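You operate a simulated robot arm through the tools that you are given. There is no shell and no other tool. Be economical: measure what you need, move in short steps, check, and stop when the job is done.

The job below is to be done with a simulated robot arm. You get a single attempt, and the scene is never put back.

TASK
Wipe the smudge off the black display with the green block, then put it in the PASS tray.
Fine: wet the block's felt in the blue dish first; put the block back.

Only the result counts: the job must be done as asked and must still hold three seconds after the hand-in. Knocking over, shifting, dropping, spilling or breaking anything else fails it.

THE ROBOT
A 6-joint arm with a two-finger parallel gripper, fixed in place. Base frame: the origin is at the foot of the arm, x ahead of it, y to its left, z up; the work surface is at about z = 0. Readings come in cm, rad, newtons and seconds.
With the tool pointing down near the work surface it reaches from about 16 to 42 cm from the base axis. Its first joint turns from -1.152 to 1.152 rad. Payload 1.57 kg.
The TCP is the grasp point between the finger pads, 3 cm short of the fingertips. In the tool frame z runs along the fingers and y along their closing line. Largest opening 8 cm; finger width 1.7, thickness 1.2; the body of the gripper, 4 by 8.2 cm, starts 8 cm behind the TCP.
Orientation is told as [roll, pitch, yaw] about the base's x, y, z axes, in that order, counted from this pose: with the fingers straight down and closing along the base's y, the tool's x points along the base's -x, its y along +y and its z along -z.

THE INTERFACE
- The arm moves only by the tool send_rows. Its arguments are lists of equal length, an entry for each row: "travel": the shift along the base's x, y, z in cm, a list of three; "rotation": the turn, a rotation vector about the base's x, y, z in rad, a list of three; "grip": the gripper command, from -1 (fully open) to 1 (shut), values between in proportion. In form: {"travel": [[tx, ty, tz], ...], "rotation": [[rx, ry, rz], ...], "grip": [grip, ...]}. A call has 1 to 10 rows; each row shifts and turns the commanded pose from where the row before left it. Rows are played at 5 a second. More than 5 cm and 0.15 rad between two rows, or a gripper value outside its range, and nothing of the call is played. A pose out of reach is approached as far as the arm can. The call stops where the force on the tool passes 40 N (or 10 N more than at its start, if that is more) or the arm is blocked; 0.2 s more then pass. The fingers move at their own pace (about 15.3 cm/s each) and stop on an object; they squeeze with about 26 N. The grip force told is the motor's: it shows also when the fingers shut on nothing. Time passes only in rows, and 0.2 s behind the last, so rows that do not move let the fingers close. The reply holds the time, the measured pose of the TCP, the force on the tool along the base axes, the opening and the grip force, in the units named above and with some noise.
- Cameras (640 x 400 px; columns grow to the right, rows downward): "scene" is fixed at [3, -32.49, 41.38]; the picture's right is [0.86, -0.51, 0.00], its down [-0.32, -0.54, -0.78] and it looks along [0.39, 0.67, -0.63] (base axes); focal length 226 px, centre (320, 200). "wrist" rides on the gripper at [-3.2, 0, -7.8] in the tool frame; the picture's right is [0.00, -1.00, 0.00], its down [0.97, 0.00, -0.24] and it looks along [0.24, 0.00, 0.97] (tool axes); focal length 218 px, centre (320, 200).
- grab_frame(camera): a new picture of that camera. No time passes.
- point_at(camera, pixels): for up to 12 pixels [column, row] of the newest picture of that camera ("zoom" is the newest enlarged one), the place [x, y, z] in the base frame of the surface seen there, good to about 0.2 cm, but the place of the scene camera against the robot may be out by one fixed shift of up to 1.8 cm in any direction. No time passes.
- close_up(camera, box): a new picture of the part [left, top, right, bottom] of that camera's present view, enlarged. No time passes.
- hand_in(): hands the job in; it is judged then, once.

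Work in short steps. Measure before you move; look again where a grasp or a placing could have gone wrong, and mend it. You have 80 turns and 38 pictures in all, those below and enlarged ones among them. Open the gripper and draw the arm clear of the work before you hand the job in, unless the task says otherwise; then end with one line.

The tools are called after "Call:" as a command line: name --argument value ..., lists and objects as JSON in quotes. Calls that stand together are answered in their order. send_rows: Moves the arm, as the interface text tells. Its arguments: {"type":"object","properties":{"travel":{"type":"array","items":{"type":"array","items":{"type":"number"}}},"rotation":{"type":"array","items":{"type":"array","items":{"type":"number"}}},"grip":{"type":"array","items":{"type":"number"}}},"required":["travel","rotation","grip"]} The other tools are called the same way: grab_frame (camera) takes a picture; point_at (camera, pixels) gives the place of the surface under pixels of a picture; close_up (camera, box) takes an enlarged picture of a part of a camera's view; hand_in () hands the job in.

At the start:

```text
t: 0.0
tcp_pos: [22.76, -2.38, 24.84]
tcp_rot: [0.001, -0.001, -0.001]
wrist_force: [-0.3, -0.3, 0.3]
gripper_width: 8.0
grasp_force: 0.0
```

scene: 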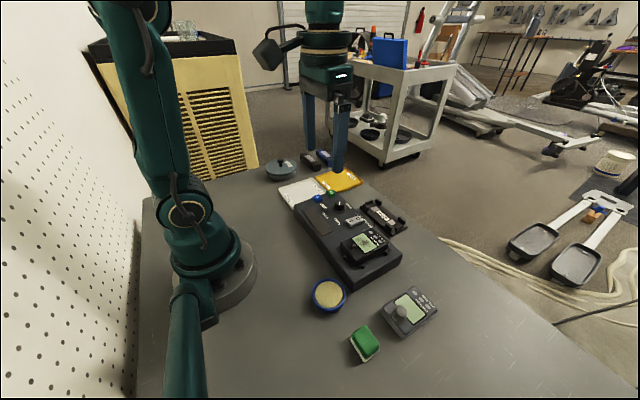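
wrist: 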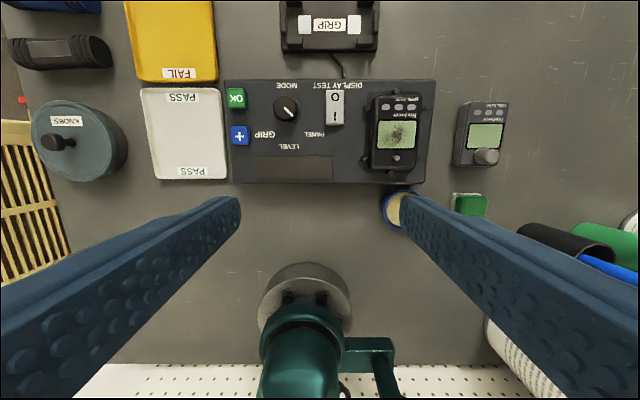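

The pictures show the black meter near wrist pixel (397,130), the green block (470,205), the dish (395,210) and the PASS tray (185,135). I'll enlarge these parts before moving.

Call:
close_up --camera "scene" --box '[270, 160, 450, 370]'

Call:
close_up --camera "wrist" --box '[340, 70, 540, 230]'

Call:
point_at --camera "wrist" --pixels '[[470, 205], [455, 195], [487, 195], [397, 132], [372, 95], [421, 95], [421, 168], [372, 168], [395, 210], [185, 135], [400, 90], [350, 150]]'

```text
1.90 times, centred on (360, 265) of scene
```

zoom: 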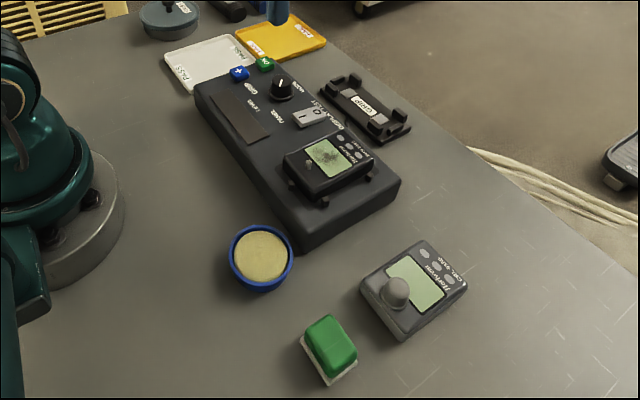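

```text
2.50 times, centred on (440, 150) of wrist
```

zoom: 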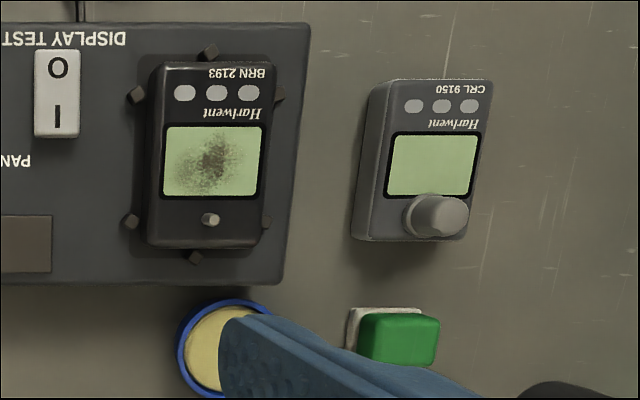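

```text
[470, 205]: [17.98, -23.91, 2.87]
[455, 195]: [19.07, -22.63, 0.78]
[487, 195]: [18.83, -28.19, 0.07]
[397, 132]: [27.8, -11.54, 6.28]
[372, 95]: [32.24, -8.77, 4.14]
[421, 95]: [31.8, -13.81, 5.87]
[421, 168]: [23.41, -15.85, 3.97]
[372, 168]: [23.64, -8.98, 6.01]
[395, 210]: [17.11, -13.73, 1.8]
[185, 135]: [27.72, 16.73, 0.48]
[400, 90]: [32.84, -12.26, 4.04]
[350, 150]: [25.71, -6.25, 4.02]
```

The block is about (18,-24), felt underneath, and its top is near z≈2.9. I'll move over the block area at height, fingers open, to measure it straight on.

Call:
send_rows --travel '[[-0.8, -4.5, 0], [-0.8, -4.5, 0], [-0.8, -4.5, 0], [-0.8, -4, 0], [-0.8, -3, -2], [0, 0, -3]]' --rotation '[[0, 0, 0], [0, 0, 0], [0, 0, 0], [0, 0, 0], [0, 0, 0], [0, 0, 0]]' --grip '[-1, -1, -1, -1, -1, -1]'

Call:
grab_frame --camera "wrist"

```text
t: 1.4
tcp_pos: [18.93, -22.94, 19.94]
tcp_rot: [0.003, -0.002, 0.001]
wrist_force: [0.6, -0.5, 0.1]
gripper_width: 7.99
grasp_force: 0.1
```

```text
33 pictures are left
```

wrist: 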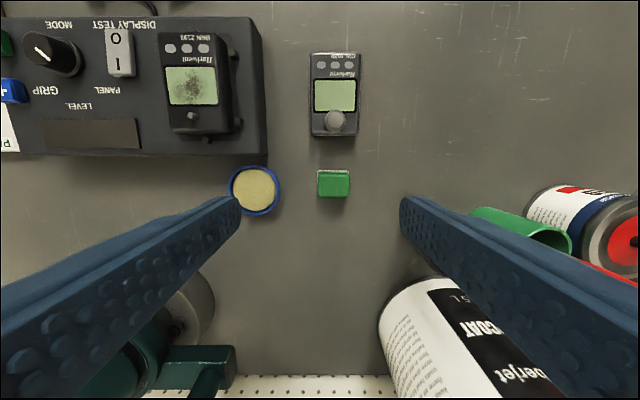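

The block now shows near (333,184); cans stand at lower right (430,330) and (590,230). I'll enlarge the block and measure the surroundings.

Call:
close_up --camera "wrist" --box '[220, 150, 380, 250]'

Call:
point_at --camera "wrist" --pixels '[[333, 184], [319, 172], [348, 172], [348, 195], [319, 195], [254, 191], [400, 285], [440, 290], [382, 330], [480, 212], [540, 235], [335, 122]]'

```text
4.00 times, centred on (300, 200) of wrist
```

zoom: 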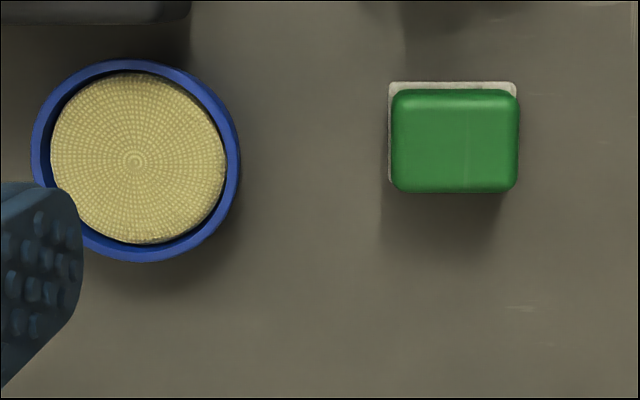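

```text
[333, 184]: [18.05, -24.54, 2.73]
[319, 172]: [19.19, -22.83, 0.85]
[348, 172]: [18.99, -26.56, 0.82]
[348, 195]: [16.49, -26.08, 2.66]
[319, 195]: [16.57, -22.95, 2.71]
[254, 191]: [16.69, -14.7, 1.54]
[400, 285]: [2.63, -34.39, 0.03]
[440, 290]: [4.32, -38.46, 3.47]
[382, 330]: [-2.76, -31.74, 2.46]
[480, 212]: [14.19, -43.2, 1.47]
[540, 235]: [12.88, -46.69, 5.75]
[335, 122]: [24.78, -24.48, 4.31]
```

The block spans x≈16.5–19.1, y≈-22.9 to -26.2, top z≈2.7, felt below z≈0.8; the closing line along y fits. I'll descend over its centre (17.85,-24.55) to TCP z=4.0, so the tips end on the green body above the felt.

Call:
send_rows --travel '[[-1.08, -1.61, -4], [0, 0, -4], [0, 0, -4], [0, 0, -2.5], [0, 0, -1.4], [0, 0, 0]]' --rotation '[[0, 0, 0], [0, 0, 0], [0, 0, 0], [0, 0, 0], [0, 0, 0], [0, 0, 0]]' --grip '[-1, -1, -1, -0.5, -0.3, -0.3]'

Call:
grab_frame --camera "wrist"

```text
t: 2.8
tcp_pos: [17.75, -24.49, 4.1]
tcp_rot: [0.002, -0.001, -0.001]
wrist_force: [-0.1, 0.2, 0.5]
gripper_width: 5.2
grasp_force: 0.1
```

```text
31 pictures are left
```

wrist: 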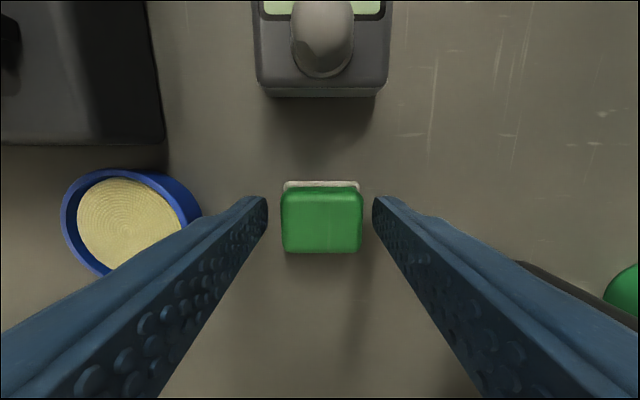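

The block sits between the tips (fingers at cols 268 and 372, block 281–362). I'll lower 0.2 and close.

Call:
send_rows --travel '[[0.05, 0, -0.2], [0, 0, 0], [0, 0, 0], [0, 0, 0]]' --rotation '[[0, 0, 0], [0, 0, 0], [0, 0, 0], [0, 0, 0]]' --grip '[-0.3, 1, 1, 1]'

Call:
point_at --camera "wrist" --pixels '[[288, 184], [356, 184], [320, 184], [283, 248], [361, 248], [75, 205], [128, 215], [185, 195], [128, 172], [92, 262]]'

```text
t: 3.8
tcp_pos: [17.91, -24.47, 3.89]
tcp_rot: [0.004, -0.002, 0.0]
wrist_force: [0.2, -0.1, 0.4]
gripper_width: 3.67
grasp_force: 25.5
```

```text
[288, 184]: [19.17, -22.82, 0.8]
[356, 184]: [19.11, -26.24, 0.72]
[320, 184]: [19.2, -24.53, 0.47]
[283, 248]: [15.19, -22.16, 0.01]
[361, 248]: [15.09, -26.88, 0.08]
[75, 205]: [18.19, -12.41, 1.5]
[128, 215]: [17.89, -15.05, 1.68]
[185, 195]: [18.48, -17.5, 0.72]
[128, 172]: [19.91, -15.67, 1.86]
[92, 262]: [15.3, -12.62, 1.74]
```

Grip is firm (3.67 cm, 25.5 N), felt bottom is 3.9 cm below the TCP. I'll lift and move over the dish around (16.9,-14.8), then look.

Call:
send_rows --travel '[[0, 0, 2], [0, 0, 4], [-0.3, 3, 0], [-0.3, 3.5, 0], [-0.3, 3.2, 0], [0, 0, 0]]' --rotation '[[0, 0, 0], [0, 0, 0], [0, 0, 0], [0, 0, 0], [0, 0, 0], [0, 0, 0]]' --grip '[1, 1, 1, 1, 1, 1]'

Call:
grab_frame --camera "wrist"

Call:
close_up --camera "scene" --box '[270, 220, 450, 370]'

```text
t: 5.2
tcp_pos: [16.83, -14.79, 9.92]
tcp_rot: [0.002, 0.0, 0.0]
wrist_force: [-0.3, -0.4, -0.5]
gripper_width: 3.64
grasp_force: 25.3
```

```text
30 pictures are left
```

wrist: 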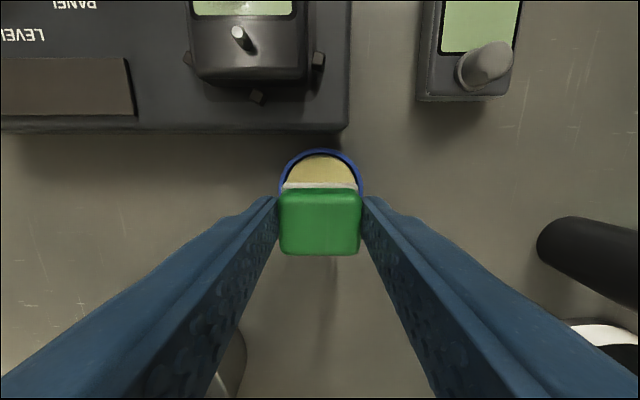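

```text
2.67 times, centred on (360, 295) of scene
```

zoom: 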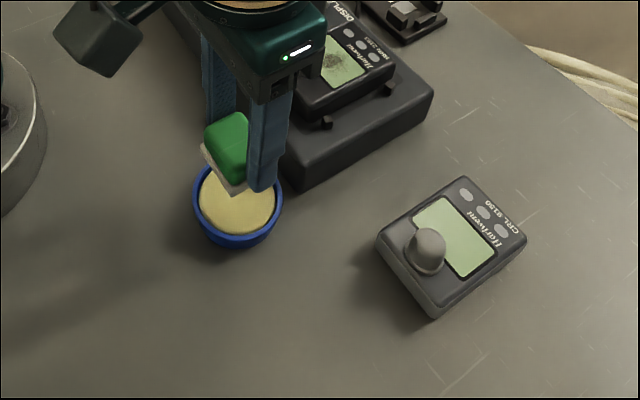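

The dish rim spans columns 279–363, centred in y. I'll measure its far edge and sponge to set x.

Call:
point_at --camera "wrist" --pixels '[[320, 150], [320, 153], [320, 160], [320, 178], [282, 180], [360, 180]]'

Call:
point_at --camera "zoom" --pixels '[[196, 200], [280, 205], [236, 240], [237, 215], [225, 185]]'

```text
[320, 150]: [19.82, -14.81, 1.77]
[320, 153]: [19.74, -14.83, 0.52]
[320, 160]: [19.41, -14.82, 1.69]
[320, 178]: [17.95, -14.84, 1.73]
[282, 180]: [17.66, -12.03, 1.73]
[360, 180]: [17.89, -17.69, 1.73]
```

```text
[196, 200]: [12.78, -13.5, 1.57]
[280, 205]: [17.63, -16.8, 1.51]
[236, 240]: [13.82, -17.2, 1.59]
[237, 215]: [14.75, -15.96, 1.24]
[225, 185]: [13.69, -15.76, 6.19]
```

Far rim at x≈19.85 with radius ≈2.95 gives centre (16.9,-14.85), sponge top z≈1.7, so contact is at TCP z≈5.6. I'll descend to just above it.

Call:
send_rows --travel '[[0.1, -0.05, -2], [0, 0, -1.5], [0, 0, -0.5], [0, 0, -0.2], [0, 0, -0.2], [0, 0, 0]]' --rotation '[[0, 0, 0], [0, 0, 0], [0, 0, 0], [0, 0, 0], [0, 0, 0], [0, 0, 0]]' --grip '[1, 1, 1, 1, 1, 1]'

```text
t: 6.6
tcp_pos: [16.99, -14.91, 5.58]
tcp_rot: [0.003, -0.003, 0.001]
wrist_force: [-3.2, 1.5, 22.0]
gripper_width: 3.66
grasp_force: 26.4
```

Contact at 22 N, so the felt is pressed on the wet sponge. I'll hold briefly, then lift and check the felt.

Call:
send_rows --travel '[[0, 0, 0], [0, 0, 0], [0, 0, 0.5], [0, 0, 4], [0, 0, 3], [0, 0, 0]]' --rotation '[[0, 0, 0], [0, 0, 0], [0, 0, 0], [0, 0, 0], [0, 0, 0], [0, 0, 0]]' --grip '[1, 1, 1, 1, 1, 1]'

Call:
close_up --camera "scene" --box '[270, 190, 420, 320]'

Call:
close_up --camera "wrist" --box '[130, 0, 370, 270]'

```text
t: 8.0
tcp_pos: [16.81, -14.89, 13.02]
tcp_rot: [0.002, -0.001, 0.0]
wrist_force: [0.3, -0.7, 0.5]
gripper_width: 3.69
grasp_force: 25.8
```

```text
3.08 times, centred on (345, 255) of scene
```

zoom: 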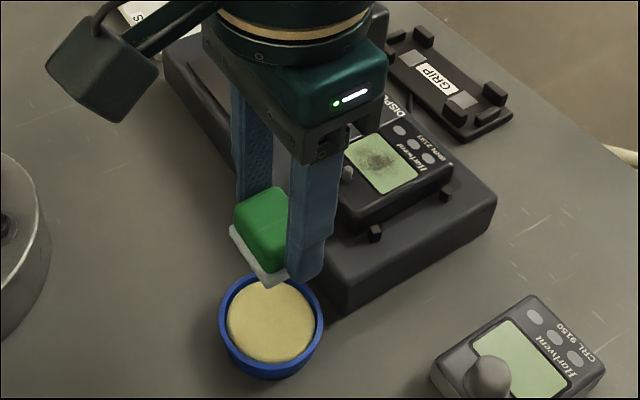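

```text
1.48 times, centred on (250, 135) of wrist
```

zoom: 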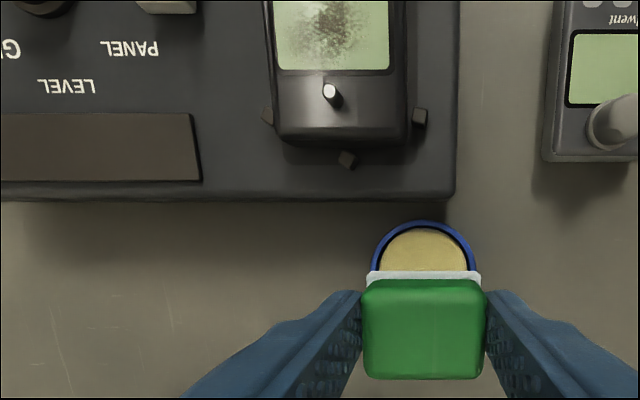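

The felt has turned from tan to bluish-white, i.e. wet. Now I'll raise and move toward the meter to measure the display and the small stub beside it.

Call:
send_rows --travel '[[0, 0, 2.5], [2, 1, 2], [3, 1.5, 0], [3, 1, 0], [0, 0, 0]]' --rotation '[[0, 0, 0], [0, 0, 0], [0, 0, 0], [0, 0, 0], [0, 0, 0]]' --grip '[1, 1, 1, 1, 1]'

Call:
close_up --camera "wrist" --box '[220, 60, 420, 210]'

```text
t: 9.2
tcp_pos: [25.11, -11.32, 17.53]
tcp_rot: [0.001, -0.002, -0.002]
wrist_force: [-0.2, 0.2, -0.1]
gripper_width: 3.66
grasp_force: 26.6
```

```text
2.67 times, centred on (320, 135) of wrist
```

zoom: 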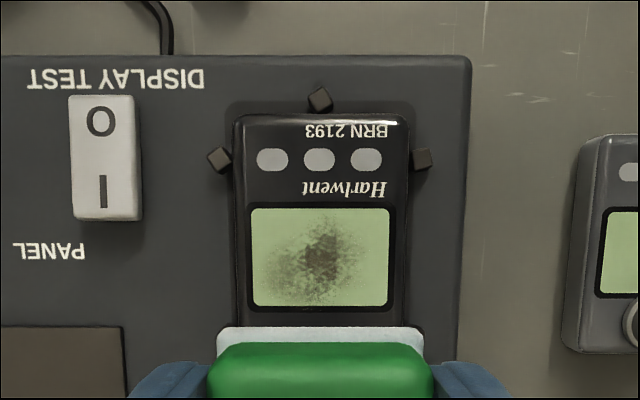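

The display and smudge are clear in this view; I'll measure its corners, the smudge edges and the meter body.

Call:
point_at --camera "zoom" --pixels '[[255, 212], [386, 212], [386, 300], [255, 300], [322, 256], [245, 125], [402, 125], [240, 315], [402, 315], [320, 97], [218, 158], [424, 158]]'

```text
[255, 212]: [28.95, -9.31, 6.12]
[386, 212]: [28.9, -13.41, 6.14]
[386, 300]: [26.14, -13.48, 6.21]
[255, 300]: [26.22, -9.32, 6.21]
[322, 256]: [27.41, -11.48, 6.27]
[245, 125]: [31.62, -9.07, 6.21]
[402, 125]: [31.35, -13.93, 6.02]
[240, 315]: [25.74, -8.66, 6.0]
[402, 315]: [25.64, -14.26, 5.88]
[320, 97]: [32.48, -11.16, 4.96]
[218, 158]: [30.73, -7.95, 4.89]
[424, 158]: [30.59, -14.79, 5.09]
```

Display: x 26.1–29.0, y -9.3 to -13.45, z≈6.2; contact expected at TCP z≈10.1. I'll move over its centre, down to z≈10.5, then ease down.

Call:
send_rows --travel '[[2.4, -0.08, 0], [0, 0, -4], [0, 0, -2.9], [0, 0, 0]]' --rotation '[[0, 0, 0], [0, 0, 0], [0, 0, 0], [0, 0, 0]]' --grip '[1, 1, 1, 1]'

Call:
grab_frame --camera "wrist"

```text
t: 10.2
tcp_pos: [27.27, -11.43, 10.64]
tcp_rot: [0.0, -0.003, 0.0]
wrist_force: [-0.2, -0.7, 0.0]
gripper_width: 3.65
grasp_force: 25.7
```

```text
25 pictures are left
```

wrist: 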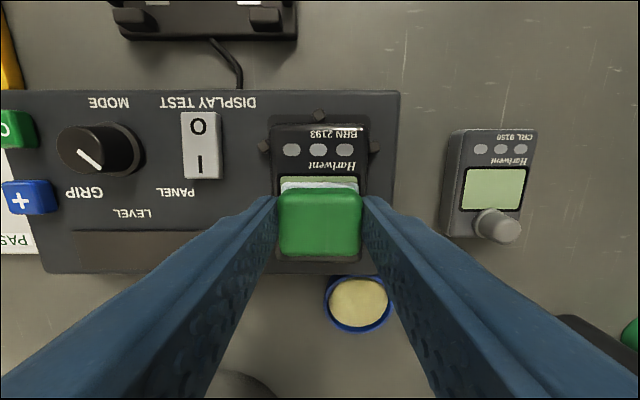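

The felt's far edge (row 184) leaves a strip of display, so I'll shift +0.3 in x and lower in small steps.

Call:
send_rows --travel '[[0.3, 0.03, -0.2], [0, 0, -0.15], [0, 0, -0.1], [0, 0, 0]]' --rotation '[[0, 0, 0], [0, 0, 0], [0, 0, 0], [0, 0, 0]]' --grip '[1, 1, 1, 1]'

```text
t: 11.2
tcp_pos: [27.75, -11.31, 10.26]
tcp_rot: [0.002, -0.003, -0.002]
wrist_force: [-0.4, -0.6, 0.2]
gripper_width: 3.69
grasp_force: 26.2
```

No contact yet at z=10.26. I'll go down 0.1 at a time.

Call:
send_rows --travel '[[0, 0, -0.1], [0, 0, -0.05], [0, 0, 0]]' --rotation '[[0, 0, 0], [0, 0, 0], [0, 0, 0]]' --grip '[1, 1, 1]'

```text
t: 12.0
tcp_pos: [27.75, -11.36, 10.07]
tcp_rot: [0.002, -0.002, 0.0]
wrist_force: [0.8, 0.5, 2.0]
gripper_width: 3.68
grasp_force: 26.0
```

Contact starts (2 N). I'll press 0.05 more and make short strokes along y, then small x shifts, staying away from the stub.

Call:
send_rows --travel '[[0, 0, -0.06], [0, 0.4, 0], [0, 0.3, 0], [0, -0.5, 0], [0, -0.5, 0], [0, -0.4, 0], [0, 0.5, 0], [0, 0.2, 0]]' --rotation '[[0, 0, 0], [0, 0, 0], [0, 0, 0], [0, 0, 0], [0, 0, 0], [0, 0, 0], [0, 0, 0], [0, 0, 0]]' --grip '[1, 1, 1, 1, 1, 1, 1, 1]'

```text
t: 13.8
tcp_pos: [27.71, -11.52, 9.93]
tcp_rot: [0.0, -0.004, -0.001]
wrist_force: [0.1, -7.3, 20.4]
gripper_width: 3.66
grasp_force: 26.4
```

Pressing at 20 N with 7 N drag; I'll ease up slightly and make more strokes, including in x.

Call:
send_rows --travel '[[-0.3, 0.1, 0.04], [0, 0.5, 0], [0, -0.5, 0], [0, -0.5, 0], [0.3, 0, 0], [0.3, 0.5, 0], [0, 0.5, 0], [0, -0.5, 0], [-0.3, 0, 0]]' --rotation '[[0, 0, 0], [0, 0, 0], [0, 0, 0], [0, 0, 0], [0, 0, 0], [0, 0, 0], [0, 0, 0], [0, 0, 0], [0, 0, 0]]' --grip '[1, 1, 1, 1, 1, 1, 1, 1, 1]'

Call:
send_rows --travel '[[0, 0, 0.5], [0, 0, 3], [-2, 0, 4], [-0.5, 0, 0], [0, 0, 0]]' --rotation '[[0, 0, 0], [0, 0, 0], [0, 0, 0], [0, 0, 0], [0, 0, 0]]' --grip '[1, 1, 1, 1, 1]'

Call:
close_up --camera "wrist" --box '[220, 60, 420, 210]'

```text
t: 15.8
tcp_pos: [27.65, -11.28, 9.93]
tcp_rot: [0.001, -0.004, 0.001]
wrist_force: [3.0, -0.5, 7.1]
gripper_width: 3.65
grasp_force: 26.1
```

```text
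t: 17.0
tcp_pos: [25.18, -11.25, 17.56]
tcp_rot: [0.001, -0.001, -0.001]
wrist_force: [0.4, 0.0, -1.0]
gripper_width: 3.66
grasp_force: 26.0
```

```text
2.67 times, centred on (320, 135) of wrist
```

zoom: 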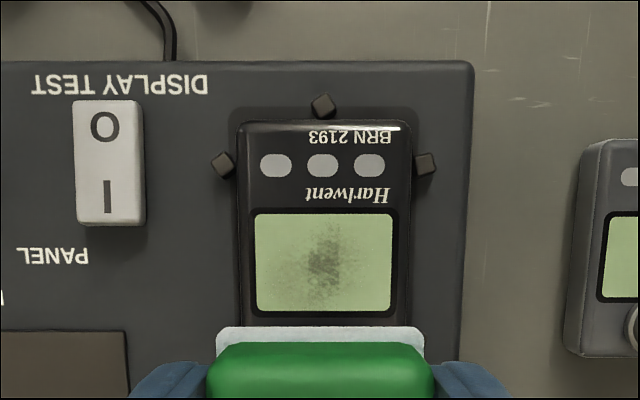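

The smudge has faded but remains; the meter hasn't moved. I'll go back down and rub with longer strokes.

Call:
send_rows --travel '[[2.5, 0, 0], [0, 0, -4], [0, 0, -3], [0, 0, -0.52], [0, 0, 0]]' --rotation '[[0, 0, 0], [0, 0, 0], [0, 0, 0], [0, 0, 0], [0, 0, 0]]' --grip '[1, 1, 1, 1, 1]'

Call:
send_rows --travel '[[0, 0.5, 0], [0, 0.5, 0], [0, -0.7, 0], [0, -0.7, 0], [0, -0.6, 0], [0, 0.7, 0], [0, 0.7, 0], [0, 0.6, 0], [0, -0.7, 0], [0, -0.7, 0]]' --rotation '[[0, 0, 0], [0, 0, 0], [0, 0, 0], [0, 0, 0], [0, 0, 0], [0, 0, 0], [0, 0, 0], [0, 0, 0], [0, 0, 0], [0, 0, 0]]' --grip '[1, 1, 1, 1, 1, 1, 1, 1, 1, 1]'

Call:
send_rows --travel '[[-0.3, -0.6, 0], [0, 0.7, 0], [0, 0.7, 0], [0, 0.6, 0], [0.3, -0.7, 0], [0.3, -0.7, 0], [0, -0.6, 0], [0, 0.7, 0], [0, 0.7, 0], [-0.3, -0.4, 0]]' --rotation '[[0, 0, 0], [0, 0, 0], [0, 0, 0], [0, 0, 0], [0, 0, 0], [0, 0, 0], [0, 0, 0], [0, 0, 0], [0, 0, 0], [0, 0, 0]]' --grip '[1, 1, 1, 1, 1, 1, 1, 1, 1, 1]'

```text
t: 18.2
tcp_pos: [27.73, -11.34, 9.97]
tcp_rot: [0.003, -0.005, 0.0]
wrist_force: [-3.3, 2.9, 20.0]
gripper_width: 3.64
grasp_force: 25.9
```

```text
t: 20.4
tcp_pos: [27.78, -11.65, 9.99]
tcp_rot: [0.003, 0.001, 0.001]
wrist_force: [-0.3, -0.4, 0.5]
gripper_width: 3.69
grasp_force: 26.0
```

```text
t: 22.6
tcp_pos: [27.71, -11.39, 10.04]
tcp_rot: [0.002, -0.003, 0.0]
wrist_force: [0.1, -0.8, -1.5]
gripper_width: 3.67
grasp_force: 25.8
```

The press force fell to about zero, so the block may have slipped up a bit in the fingers. I'll lift and look.

Call:
send_rows --travel '[[0, 0, 0.5], [0, 0, 3], [-2, 0, 4], [-0.5, 0, 0], [0, 0, 0]]' --rotation '[[0, 0, 0], [0, 0, 0], [0, 0, 0], [0, 0, 0], [0, 0, 0]]' --grip '[1, 1, 1, 1, 1]'

Call:
close_up --camera "wrist" --box '[220, 60, 420, 270]'

Call:
close_up --camera "scene" --box '[290, 130, 420, 270]'

```text
t: 23.8
tcp_pos: [25.16, -11.22, 17.39]
tcp_rot: [0.001, -0.002, 0.0]
wrist_force: [0.7, 0.2, -0.7]
gripper_width: 3.66
grasp_force: 25.9
```

```text
1.90 times, centred on (320, 165) of wrist
```

zoom: 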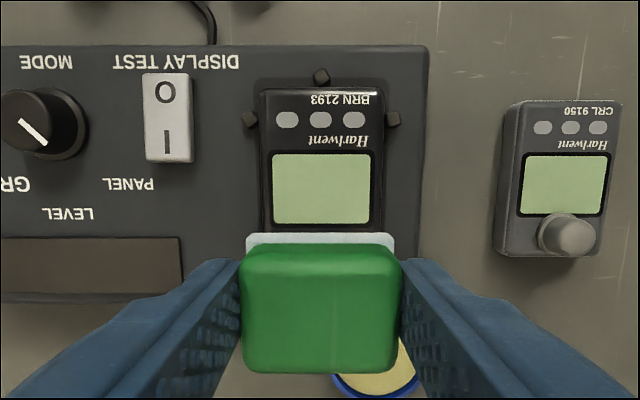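

```text
2.86 times, centred on (355, 200) of scene
```

zoom: 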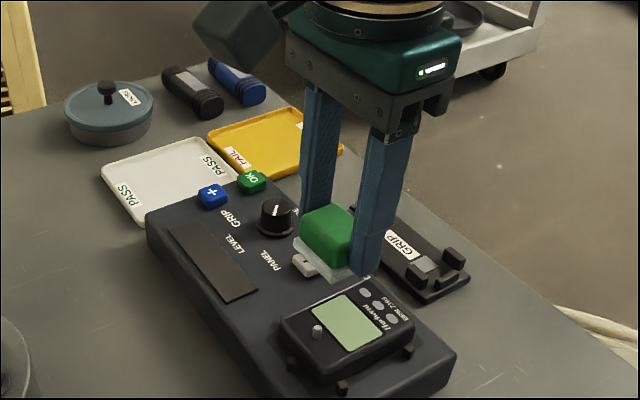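

The smudge is completely gone and the meter is in place. Now I'll carry the block back to its spot, TCP (17.91,-24.47).

Call:
send_rows --travel '[[-2, -3.5, 0], [-2, -3.5, 0], [-2, -3.5, 0], [-1.25, -2.75, 0], [0, 0, -4], [0, 0, -4], [0, 0, -3], [0, 0, -1.2], [0, 0, -0.7], [0, 0, 0]]' --rotation '[[0, 0, 0], [0, 0, 0], [0, 0, 0], [0, 0, 0], [0, 0, 0], [0, 0, 0], [0, 0, 0], [0, 0, 0], [0, 0, 0], [0, 0, 0]]' --grip '[1, 1, 1, 1, 1, 1, 1, 1, 1, 1]'

```text
t: 26.0
tcp_pos: [17.95, -24.63, 4.58]
tcp_rot: [0.001, -0.002, 0.001]
wrist_force: [-0.3, 0.7, -0.4]
gripper_width: 3.66
grasp_force: 26.1
```

At (17.95,-24.63,4.58), the block is about 0.7 cm above the table. I'll trim y and lower gently until contact.

Call:
send_rows --travel '[[0, 0.1, -0.4], [0, 0, -0.15], [0, 0, -0.1], [0, 0, -0.06], [0, 0, 0]]' --rotation '[[0, 0, 0], [0, 0, 0], [0, 0, 0], [0, 0, 0], [0, 0, 0]]' --grip '[1, 1, 1, 1, 1]'

```text
t: 27.2
tcp_pos: [17.9, -24.46, 3.89]
tcp_rot: [0.002, -0.001, -0.001]
wrist_force: [-0.2, -0.2, -0.5]
gripper_width: 3.68
grasp_force: 25.8
```

Still no contact at 3.89; the block slid up a little in the fingers. I'll continue in 0.06 cm steps.

Call:
send_rows --travel '[[0, 0, -0.06], [0, 0, -0.05], [0, 0, 0]]' --rotation '[[0, 0, 0], [0, 0, 0], [0, 0, 0]]' --grip '[1, 1, 1]'

```text
t: 28.0
tcp_pos: [17.94, -24.43, 3.74]
tcp_rot: [0.002, -0.003, 0.001]
wrist_force: [-1.0, 1.4, 7.3]
gripper_width: 3.64
grasp_force: 25.8
```

The block rests on the table (7 N). I'll open gently and rise.

Call:
send_rows --travel '[[0, 0, 0.03], [0, 0, 0], [0, 0, 0], [0, 0, 3], [0, 0, 4], [0, 0, 4], [1, 1.5, 4], [0, 0, 0]]' --rotation '[[0, 0, 0], [0, 0, 0], [0, 0, 0], [0, 0, 0], [0, 0, 0], [0, 0, 0], [0, 0, 0], [0, 0, 0]]' --grip '[0.1, -0.3, -0.3, -0.3, -0.3, -1, -1, -1]'

Call:
grab_frame --camera "wrist"

```text
t: 29.8
tcp_pos: [18.81, -22.93, 19.0]
tcp_rot: [0.002, -0.002, -0.001]
wrist_force: [0.3, -1.0, -0.4]
gripper_width: 8.0
grasp_force: 0.0
```

```text
21 pictures are left
```

wrist: 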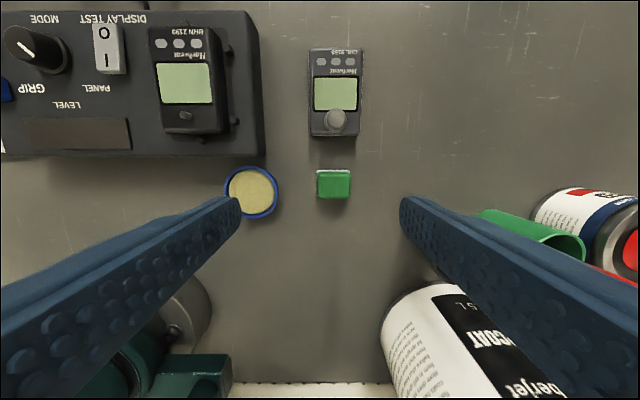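

The block is back at its spot (333,184). Next I'll go above the meter to inspect how it sits in its cradle before grasping.

Call:
send_rows --travel '[[2, 3.5, 0], [2.5, 4, 0], [2.5, 4, 0], [0, 0, -1], [0, 0, 0]]' --rotation '[[0, 0, 0], [0, 0, 0], [0, 0, 0], [0, 0, 0], [0, 0, 0]]' --grip '[-1, -1, -1, -1, -1]'

Call:
close_up --camera "wrist" --box '[220, 90, 420, 250]'

Call:
close_up --camera "scene" --box '[320, 200, 420, 300]'

```text
t: 31.0
tcp_pos: [25.9, -11.36, 17.68]
tcp_rot: [0.002, -0.001, -0.001]
wrist_force: [-0.3, 0.3, 0.2]
gripper_width: 7.98
grasp_force: 0.0
```

```text
2.50 times, centred on (320, 170) of wrist
```

zoom: 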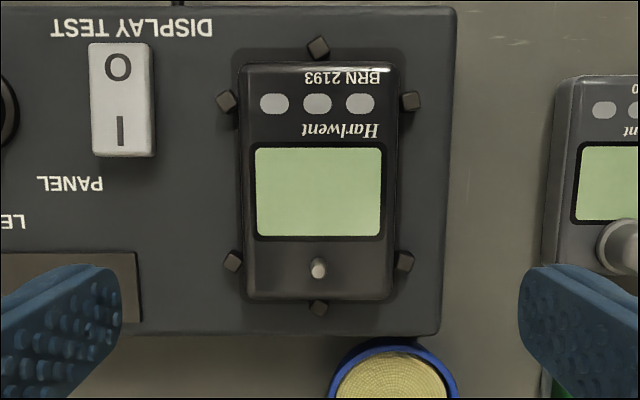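

```text
4.00 times, centred on (370, 250) of scene
```

zoom: 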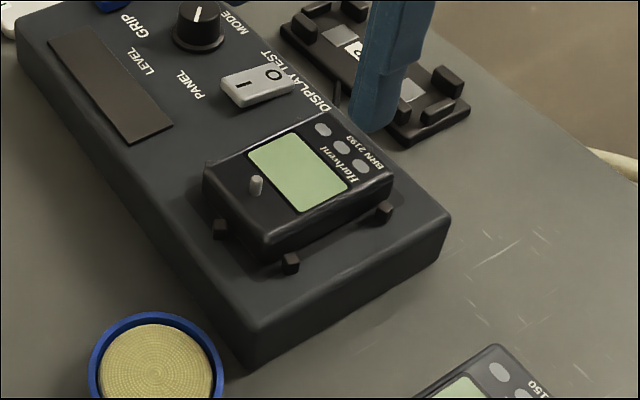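

The meter rests between six low pegs; the sides around x≈27.8 are free of pegs, width ≈5.3 in y, console top z≈4. I'll descend to TCP z≈7.6 (tips 0.6 above the console) straddling it.

Call:
send_rows --travel '[[1.9, -0.07, 0], [0, 0, -4], [0, 0, -3], [0, 0, -2], [0, 0, -1], [0, 0, 0]]' --rotation '[[0, 0, 0], [0, 0, 0], [0, 0, 0], [0, 0, 0], [0, 0, 0], [0, 0, 0]]' --grip '[-1, -1, -1, -1, -1, -1]'

Call:
grab_frame --camera "wrist"

Call:
close_up --camera "scene" --box '[300, 180, 420, 300]'

```text
t: 32.4
tcp_pos: [27.71, -11.47, 7.72]
tcp_rot: [0.003, -0.001, 0.0]
wrist_force: [-0.6, 0.2, 0.3]
gripper_width: 8.01
grasp_force: 0.1
```

```text
18 pictures are left
```

wrist: 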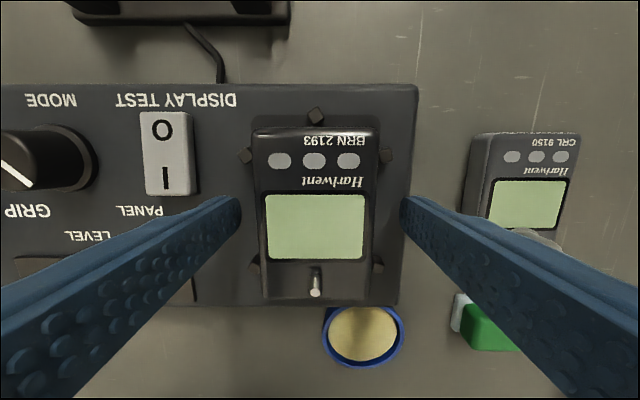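

```text
3.33 times, centred on (360, 240) of scene
```

zoom: 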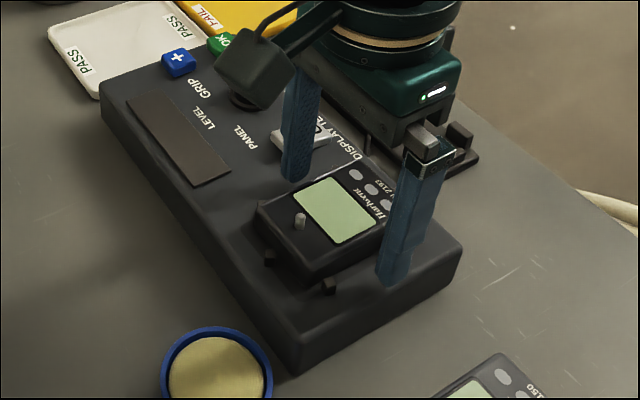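

Fingers straddle the meter, between the pegs (rows 155 and 265), nearly centred. I'll lower 0.1 and close.

Call:
send_rows --travel '[[0, 0.05, -0.1], [0, 0, 0], [0, 0, 0], [0, 0, 0]]' --rotation '[[0, 0, 0], [0, 0, 0], [0, 0, 0], [0, 0, 0]]' --grip '[-0.5, 1, 1, 1]'

```text
t: 33.4
tcp_pos: [27.84, -11.36, 7.63]
tcp_rot: [0.005, -0.003, -0.001]
wrist_force: [-1.6, 25.1, 9.6]
gripper_width: 5.52
grasp_force: 26.1
```

The closed grip reads 25 N sideways (+y), so the meter is held by the pegs off-centre; I'll shift +y slightly to relieve that.

Call:
send_rows --travel '[[0, 0.06, 0], [0, 0.06, 0], [0, 0, 0]]' --rotation '[[0, 0, 0], [0, 0, 0], [0, 0, 0]]' --grip '[1, 1, 1]'

```text
t: 34.2
tcp_pos: [27.83, -11.31, 7.61]
tcp_rot: [0.003, -0.002, -0.001]
wrist_force: [-3.0, 15.7, 7.5]
gripper_width: 5.52
grasp_force: 25.6
```

The side force drops (25→16 N). I'll continue by 0.2 in y.

Call:
send_rows --travel '[[0, 0.08, 0], [0, 0.08, 0], [0, 0, 0]]' --rotation '[[0, 0, 0], [0, 0, 0], [0, 0, 0]]' --grip '[1, 1, 1]'

```text
t: 35.0
tcp_pos: [27.78, -11.38, 7.62]
tcp_rot: [-0.003, -0.002, -0.002]
wrist_force: [-6.1, -10.1, -1.6]
gripper_width: 5.54
grasp_force: 26.3
```

Now near balanced; back off 0.06 and lift slowly a little to see if it comes free.

Call:
send_rows --travel '[[0, -0.06, 0], [0, 0, 0.2], [0, 0, 0.3], [0, 0, 0.5], [0, 0, 0]]' --rotation '[[0, 0, 0], [0, 0, 0], [0, 0, 0], [0, 0, 0], [0, 0, 0]]' --grip '[1, 1, 1, 1, 1]'

Call:
close_up --camera "scene" --box '[300, 180, 420, 300]'

```text
t: 36.2
tcp_pos: [27.92, -11.24, 8.71]
tcp_rot: [0.002, 0.0, 0.001]
wrist_force: [0.3, 0.4, -1.0]
gripper_width: 5.54
grasp_force: 26.0
```

```text
3.33 times, centred on (360, 240) of scene
```

zoom: 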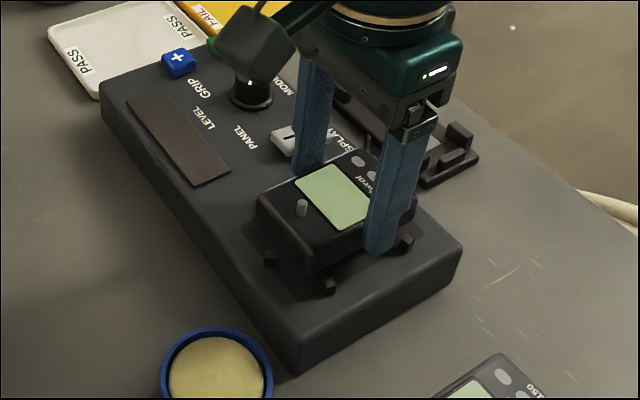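

The meter is free and held level. I'll raise it and carry it at height toward the PASS tray around (27.7,16.7).

Call:
send_rows --travel '[[0, 0, 3], [0, 0, 4], [0, 0, 2], [0, 4, 0], [0, 4, 0], [0, 4, 0], [0, 4, 0], [0, 0, 0]]' --rotation '[[0, 0, 0], [0, 0, 0], [0, 0, 0], [0, 0, 0], [0, 0, 0], [0, 0, 0], [0, 0, 0], [0, 0, 0]]' --grip '[1, 1, 1, 1, 1, 1, 1, 1]'

Call:
grab_frame --camera "wrist"

```text
t: 38.0
tcp_pos: [27.8, 4.79, 17.82]
tcp_rot: [0.001, -0.001, -0.002]
wrist_force: [-0.3, -0.6, -0.5]
gripper_width: 5.53
grasp_force: 26.2
```

```text
15 pictures are left
```

wrist: 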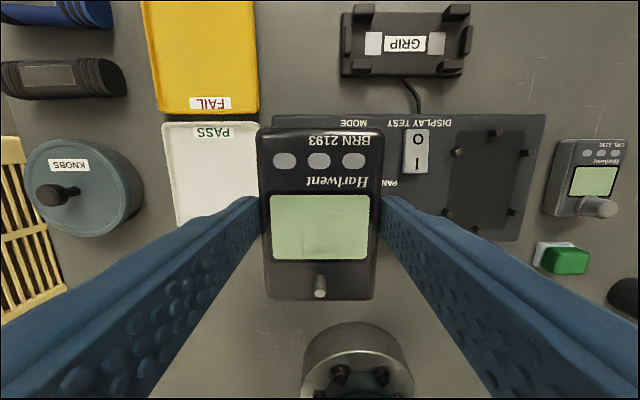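

The tray is visible at left (165–255, 122–225), the KNOBS pot next to it at (80,185). I'll measure tray edges and the pot.

Call:
point_at --camera "wrist" --pixels '[[163, 124], [168, 130], [257, 124], [177, 222], [210, 180], [240, 150], [142, 185], [50, 193], [95, 160], [258, 108], [232, 132]]'

```text
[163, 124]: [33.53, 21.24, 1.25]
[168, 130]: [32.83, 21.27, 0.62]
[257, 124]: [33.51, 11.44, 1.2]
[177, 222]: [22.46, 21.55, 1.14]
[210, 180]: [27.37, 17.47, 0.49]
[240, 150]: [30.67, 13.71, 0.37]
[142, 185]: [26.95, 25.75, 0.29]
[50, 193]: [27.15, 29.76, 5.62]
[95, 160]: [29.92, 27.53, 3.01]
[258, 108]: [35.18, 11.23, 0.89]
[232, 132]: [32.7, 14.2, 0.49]
```

Tray interior x≈22.7–33.2, y≈11.7–21.1, floor z≈0.45, so centre (28.0,16.4); the pot begins beyond y≈24. I'll move there and lower to TCP z≈5.

Call:
send_rows --travel '[[0.1, 4, 0], [0.1, 4, 0], [0, 3.6, 0], [0, 0, -4], [0, 0, -4], [0, 0, -3], [0, 0, -1.6], [0, 0, 0]]' --rotation '[[0, 0, 0], [0, 0, 0], [0, 0, 0], [0, 0, 0], [0, 0, 0], [0, 0, 0], [0, 0, 0], [0, 0, 0]]' --grip '[1, 1, 1, 1, 1, 1, 1, 1]'

Call:
grab_frame --camera "wrist"

```text
t: 39.8
tcp_pos: [28.05, 16.33, 4.96]
tcp_rot: [0.001, -0.002, -0.001]
wrist_force: [0.4, 0.1, -1.6]
gripper_width: 5.55
grasp_force: 25.9
```

```text
14 pictures are left
```

wrist: 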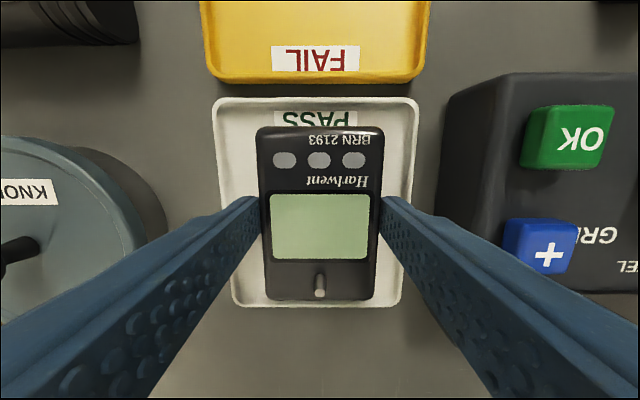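

The meter is over the tray interior with margins on all sides. I'll lower gently until it touches.

Call:
send_rows --travel '[[0, 0, -0.4], [0, 0, -0.2], [0, 0, -0.12], [0, 0, -0.1], [0, 0, 0]]' --rotation '[[0, 0, 0], [0, 0, 0], [0, 0, 0], [0, 0, 0], [0, 0, 0]]' --grip '[1, 1, 1, 1, 1]'

```text
t: 41.0
tcp_pos: [28.06, 16.31, 4.2]
tcp_rot: [0.001, -0.001, 0.001]
wrist_force: [-0.2, 1.0, -1.3]
gripper_width: 5.53
grasp_force: 25.5
```

No contact yet at 4.2; continuing in small steps.

Call:
send_rows --travel '[[0, 0, -0.08], [0, 0, -0.06], [0, 0, 0]]' --rotation '[[0, 0, 0], [0, 0, 0], [0, 0, 0]]' --grip '[1, 1, 1]'

```text
t: 41.8
tcp_pos: [28.07, 16.3, 4.19]
tcp_rot: [0.002, -0.003, -0.001]
wrist_force: [-3.3, -3.9, 15.2]
gripper_width: 5.52
grasp_force: 25.3
```

The meter rests on the tray floor (15 N). I'll ease off slightly, open a little so the fingers stay inside the rim, and rise.

Call:
send_rows --travel '[[0, 0, 0.06], [0, 0, 0], [0, 0, 0], [0, 0, 2], [0, 0, 4], [0, 0, 4], [-3, -4, 3], [-2, -4, 0], [0, 0, 0]]' --rotation '[[0, 0, 0], [0, 0, 0], [0, 0, 0], [0, 0, 0], [0, 0, 0], [0, 0, 0], [0, 0, 0], [0, 0, 0], [0, 0, 0]]' --grip '[0.3, -0.58, -0.58, -0.58, -0.58, -0.58, -1, -1, -1]'

Call:
grab_frame --camera "wrist"

Call:
grab_frame --camera "scene"

```text
refused: row 7 steps farther than a row can; nothing moved
```

```text
13 pictures are left
```

wrist: 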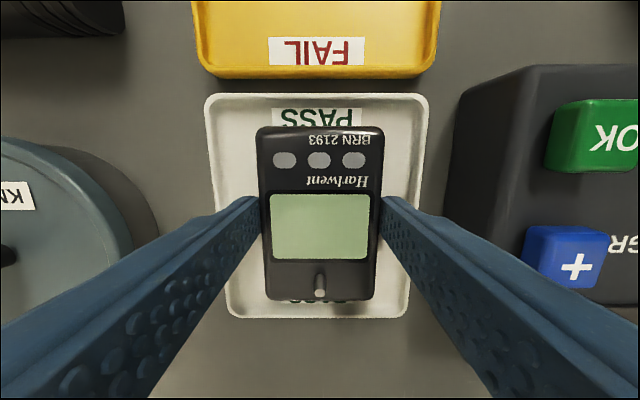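

```text
12 pictures are left
```

scene: 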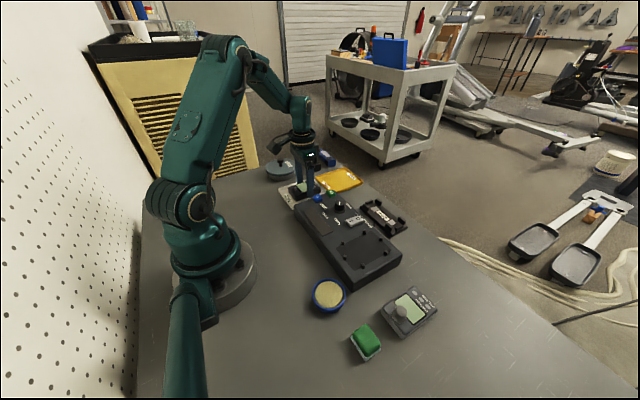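

Row 7 was too long, so nothing moved; the wrist view confirms the meter inside the tray. I'll repeat with a shorter step.

Call:
send_rows --travel '[[0, 0, 0.06], [0, 0, 0], [0, 0, 0], [0, 0, 2], [0, 0, 4], [0, 0, 4], [0, 0, 4], [-2, -4, 0], [-2, -4, 0], [0, 0, 0]]' --rotation '[[0, 0, 0], [0, 0, 0], [0, 0, 0], [0, 0, 0], [0, 0, 0], [0, 0, 0], [0, 0, 0], [0, 0, 0], [0, 0, 0], [0, 0, 0]]' --grip '[0.3, 0.58, 0.58, -0.58, -0.58, -0.58, -1, -1, -1, -1]'

Call:
grab_frame --camera "wrist"

Call:
close_up --camera "scene" --box '[250, 140, 450, 370]'

```text
t: 44.0
tcp_pos: [24.06, 8.14, 18.25]
tcp_rot: [0.002, -0.001, 0.002]
wrist_force: [0.2, -0.7, -0.5]
gripper_width: 7.98
grasp_force: 0.1
```

```text
11 pictures are left
```

wrist: 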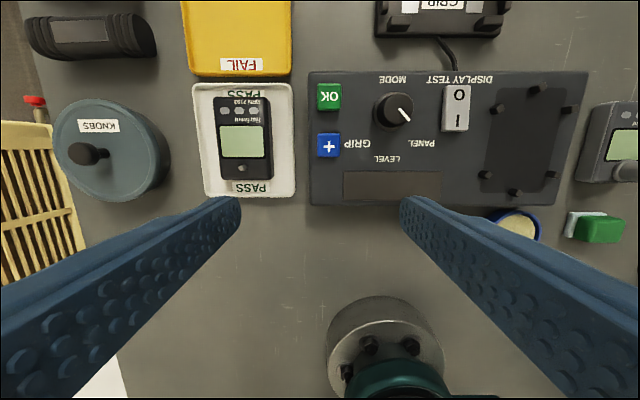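

```text
1.74 times, centred on (350, 255) of scene
```

zoom: 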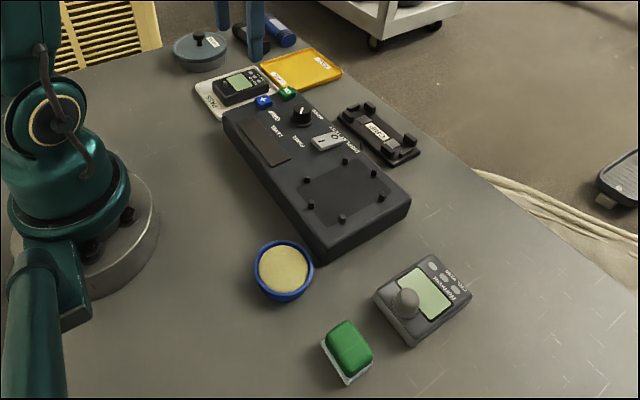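

The meter lies flat in the PASS tray, the block and dish are in place. I'll do one last check of the tray and console knob with enlarged views.

Call:
close_up --camera "wrist" --box '[180, 60, 480, 210]'

Call:
close_up --camera "scene" --box '[270, 160, 400, 260]'

Call:
point_at --camera "wrist" --pixels '[[222, 103], [268, 103], [268, 172], [228, 172], [202, 130], [290, 130], [600, 228]]'

```text
2.13 times, centred on (330, 135) of wrist
```

zoom: 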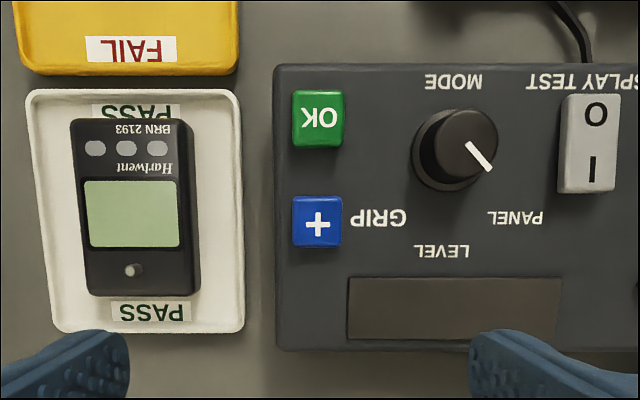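

```text
4.00 times, centred on (335, 210) of scene
```

zoom: 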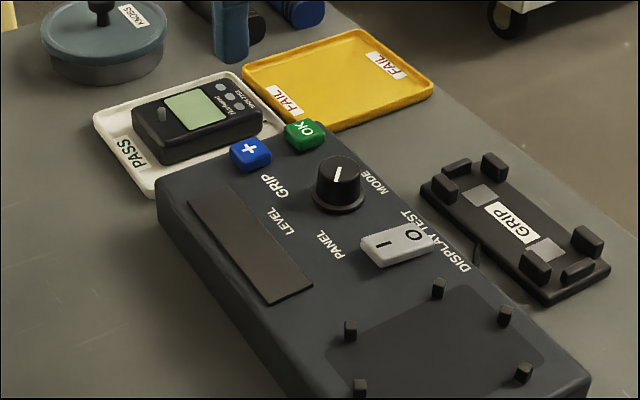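

```text
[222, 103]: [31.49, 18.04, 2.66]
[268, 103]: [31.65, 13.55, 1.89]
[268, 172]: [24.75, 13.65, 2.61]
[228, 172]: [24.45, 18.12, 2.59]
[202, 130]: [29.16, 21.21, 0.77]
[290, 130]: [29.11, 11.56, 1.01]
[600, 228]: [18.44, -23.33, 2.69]
```

The meter lies flat inside the PASS tray with a clean display, the knob and the switch look as before, and the arm is clear with the gripper open. I'll hand in.

Call:
hand_in

```text
The job is handed in.
```

The job is handed in: I wetted the felt in the blue dish and wiped the smudge off the display. The green block is back at its spot, and the black meter lies flat in the PASS tray.
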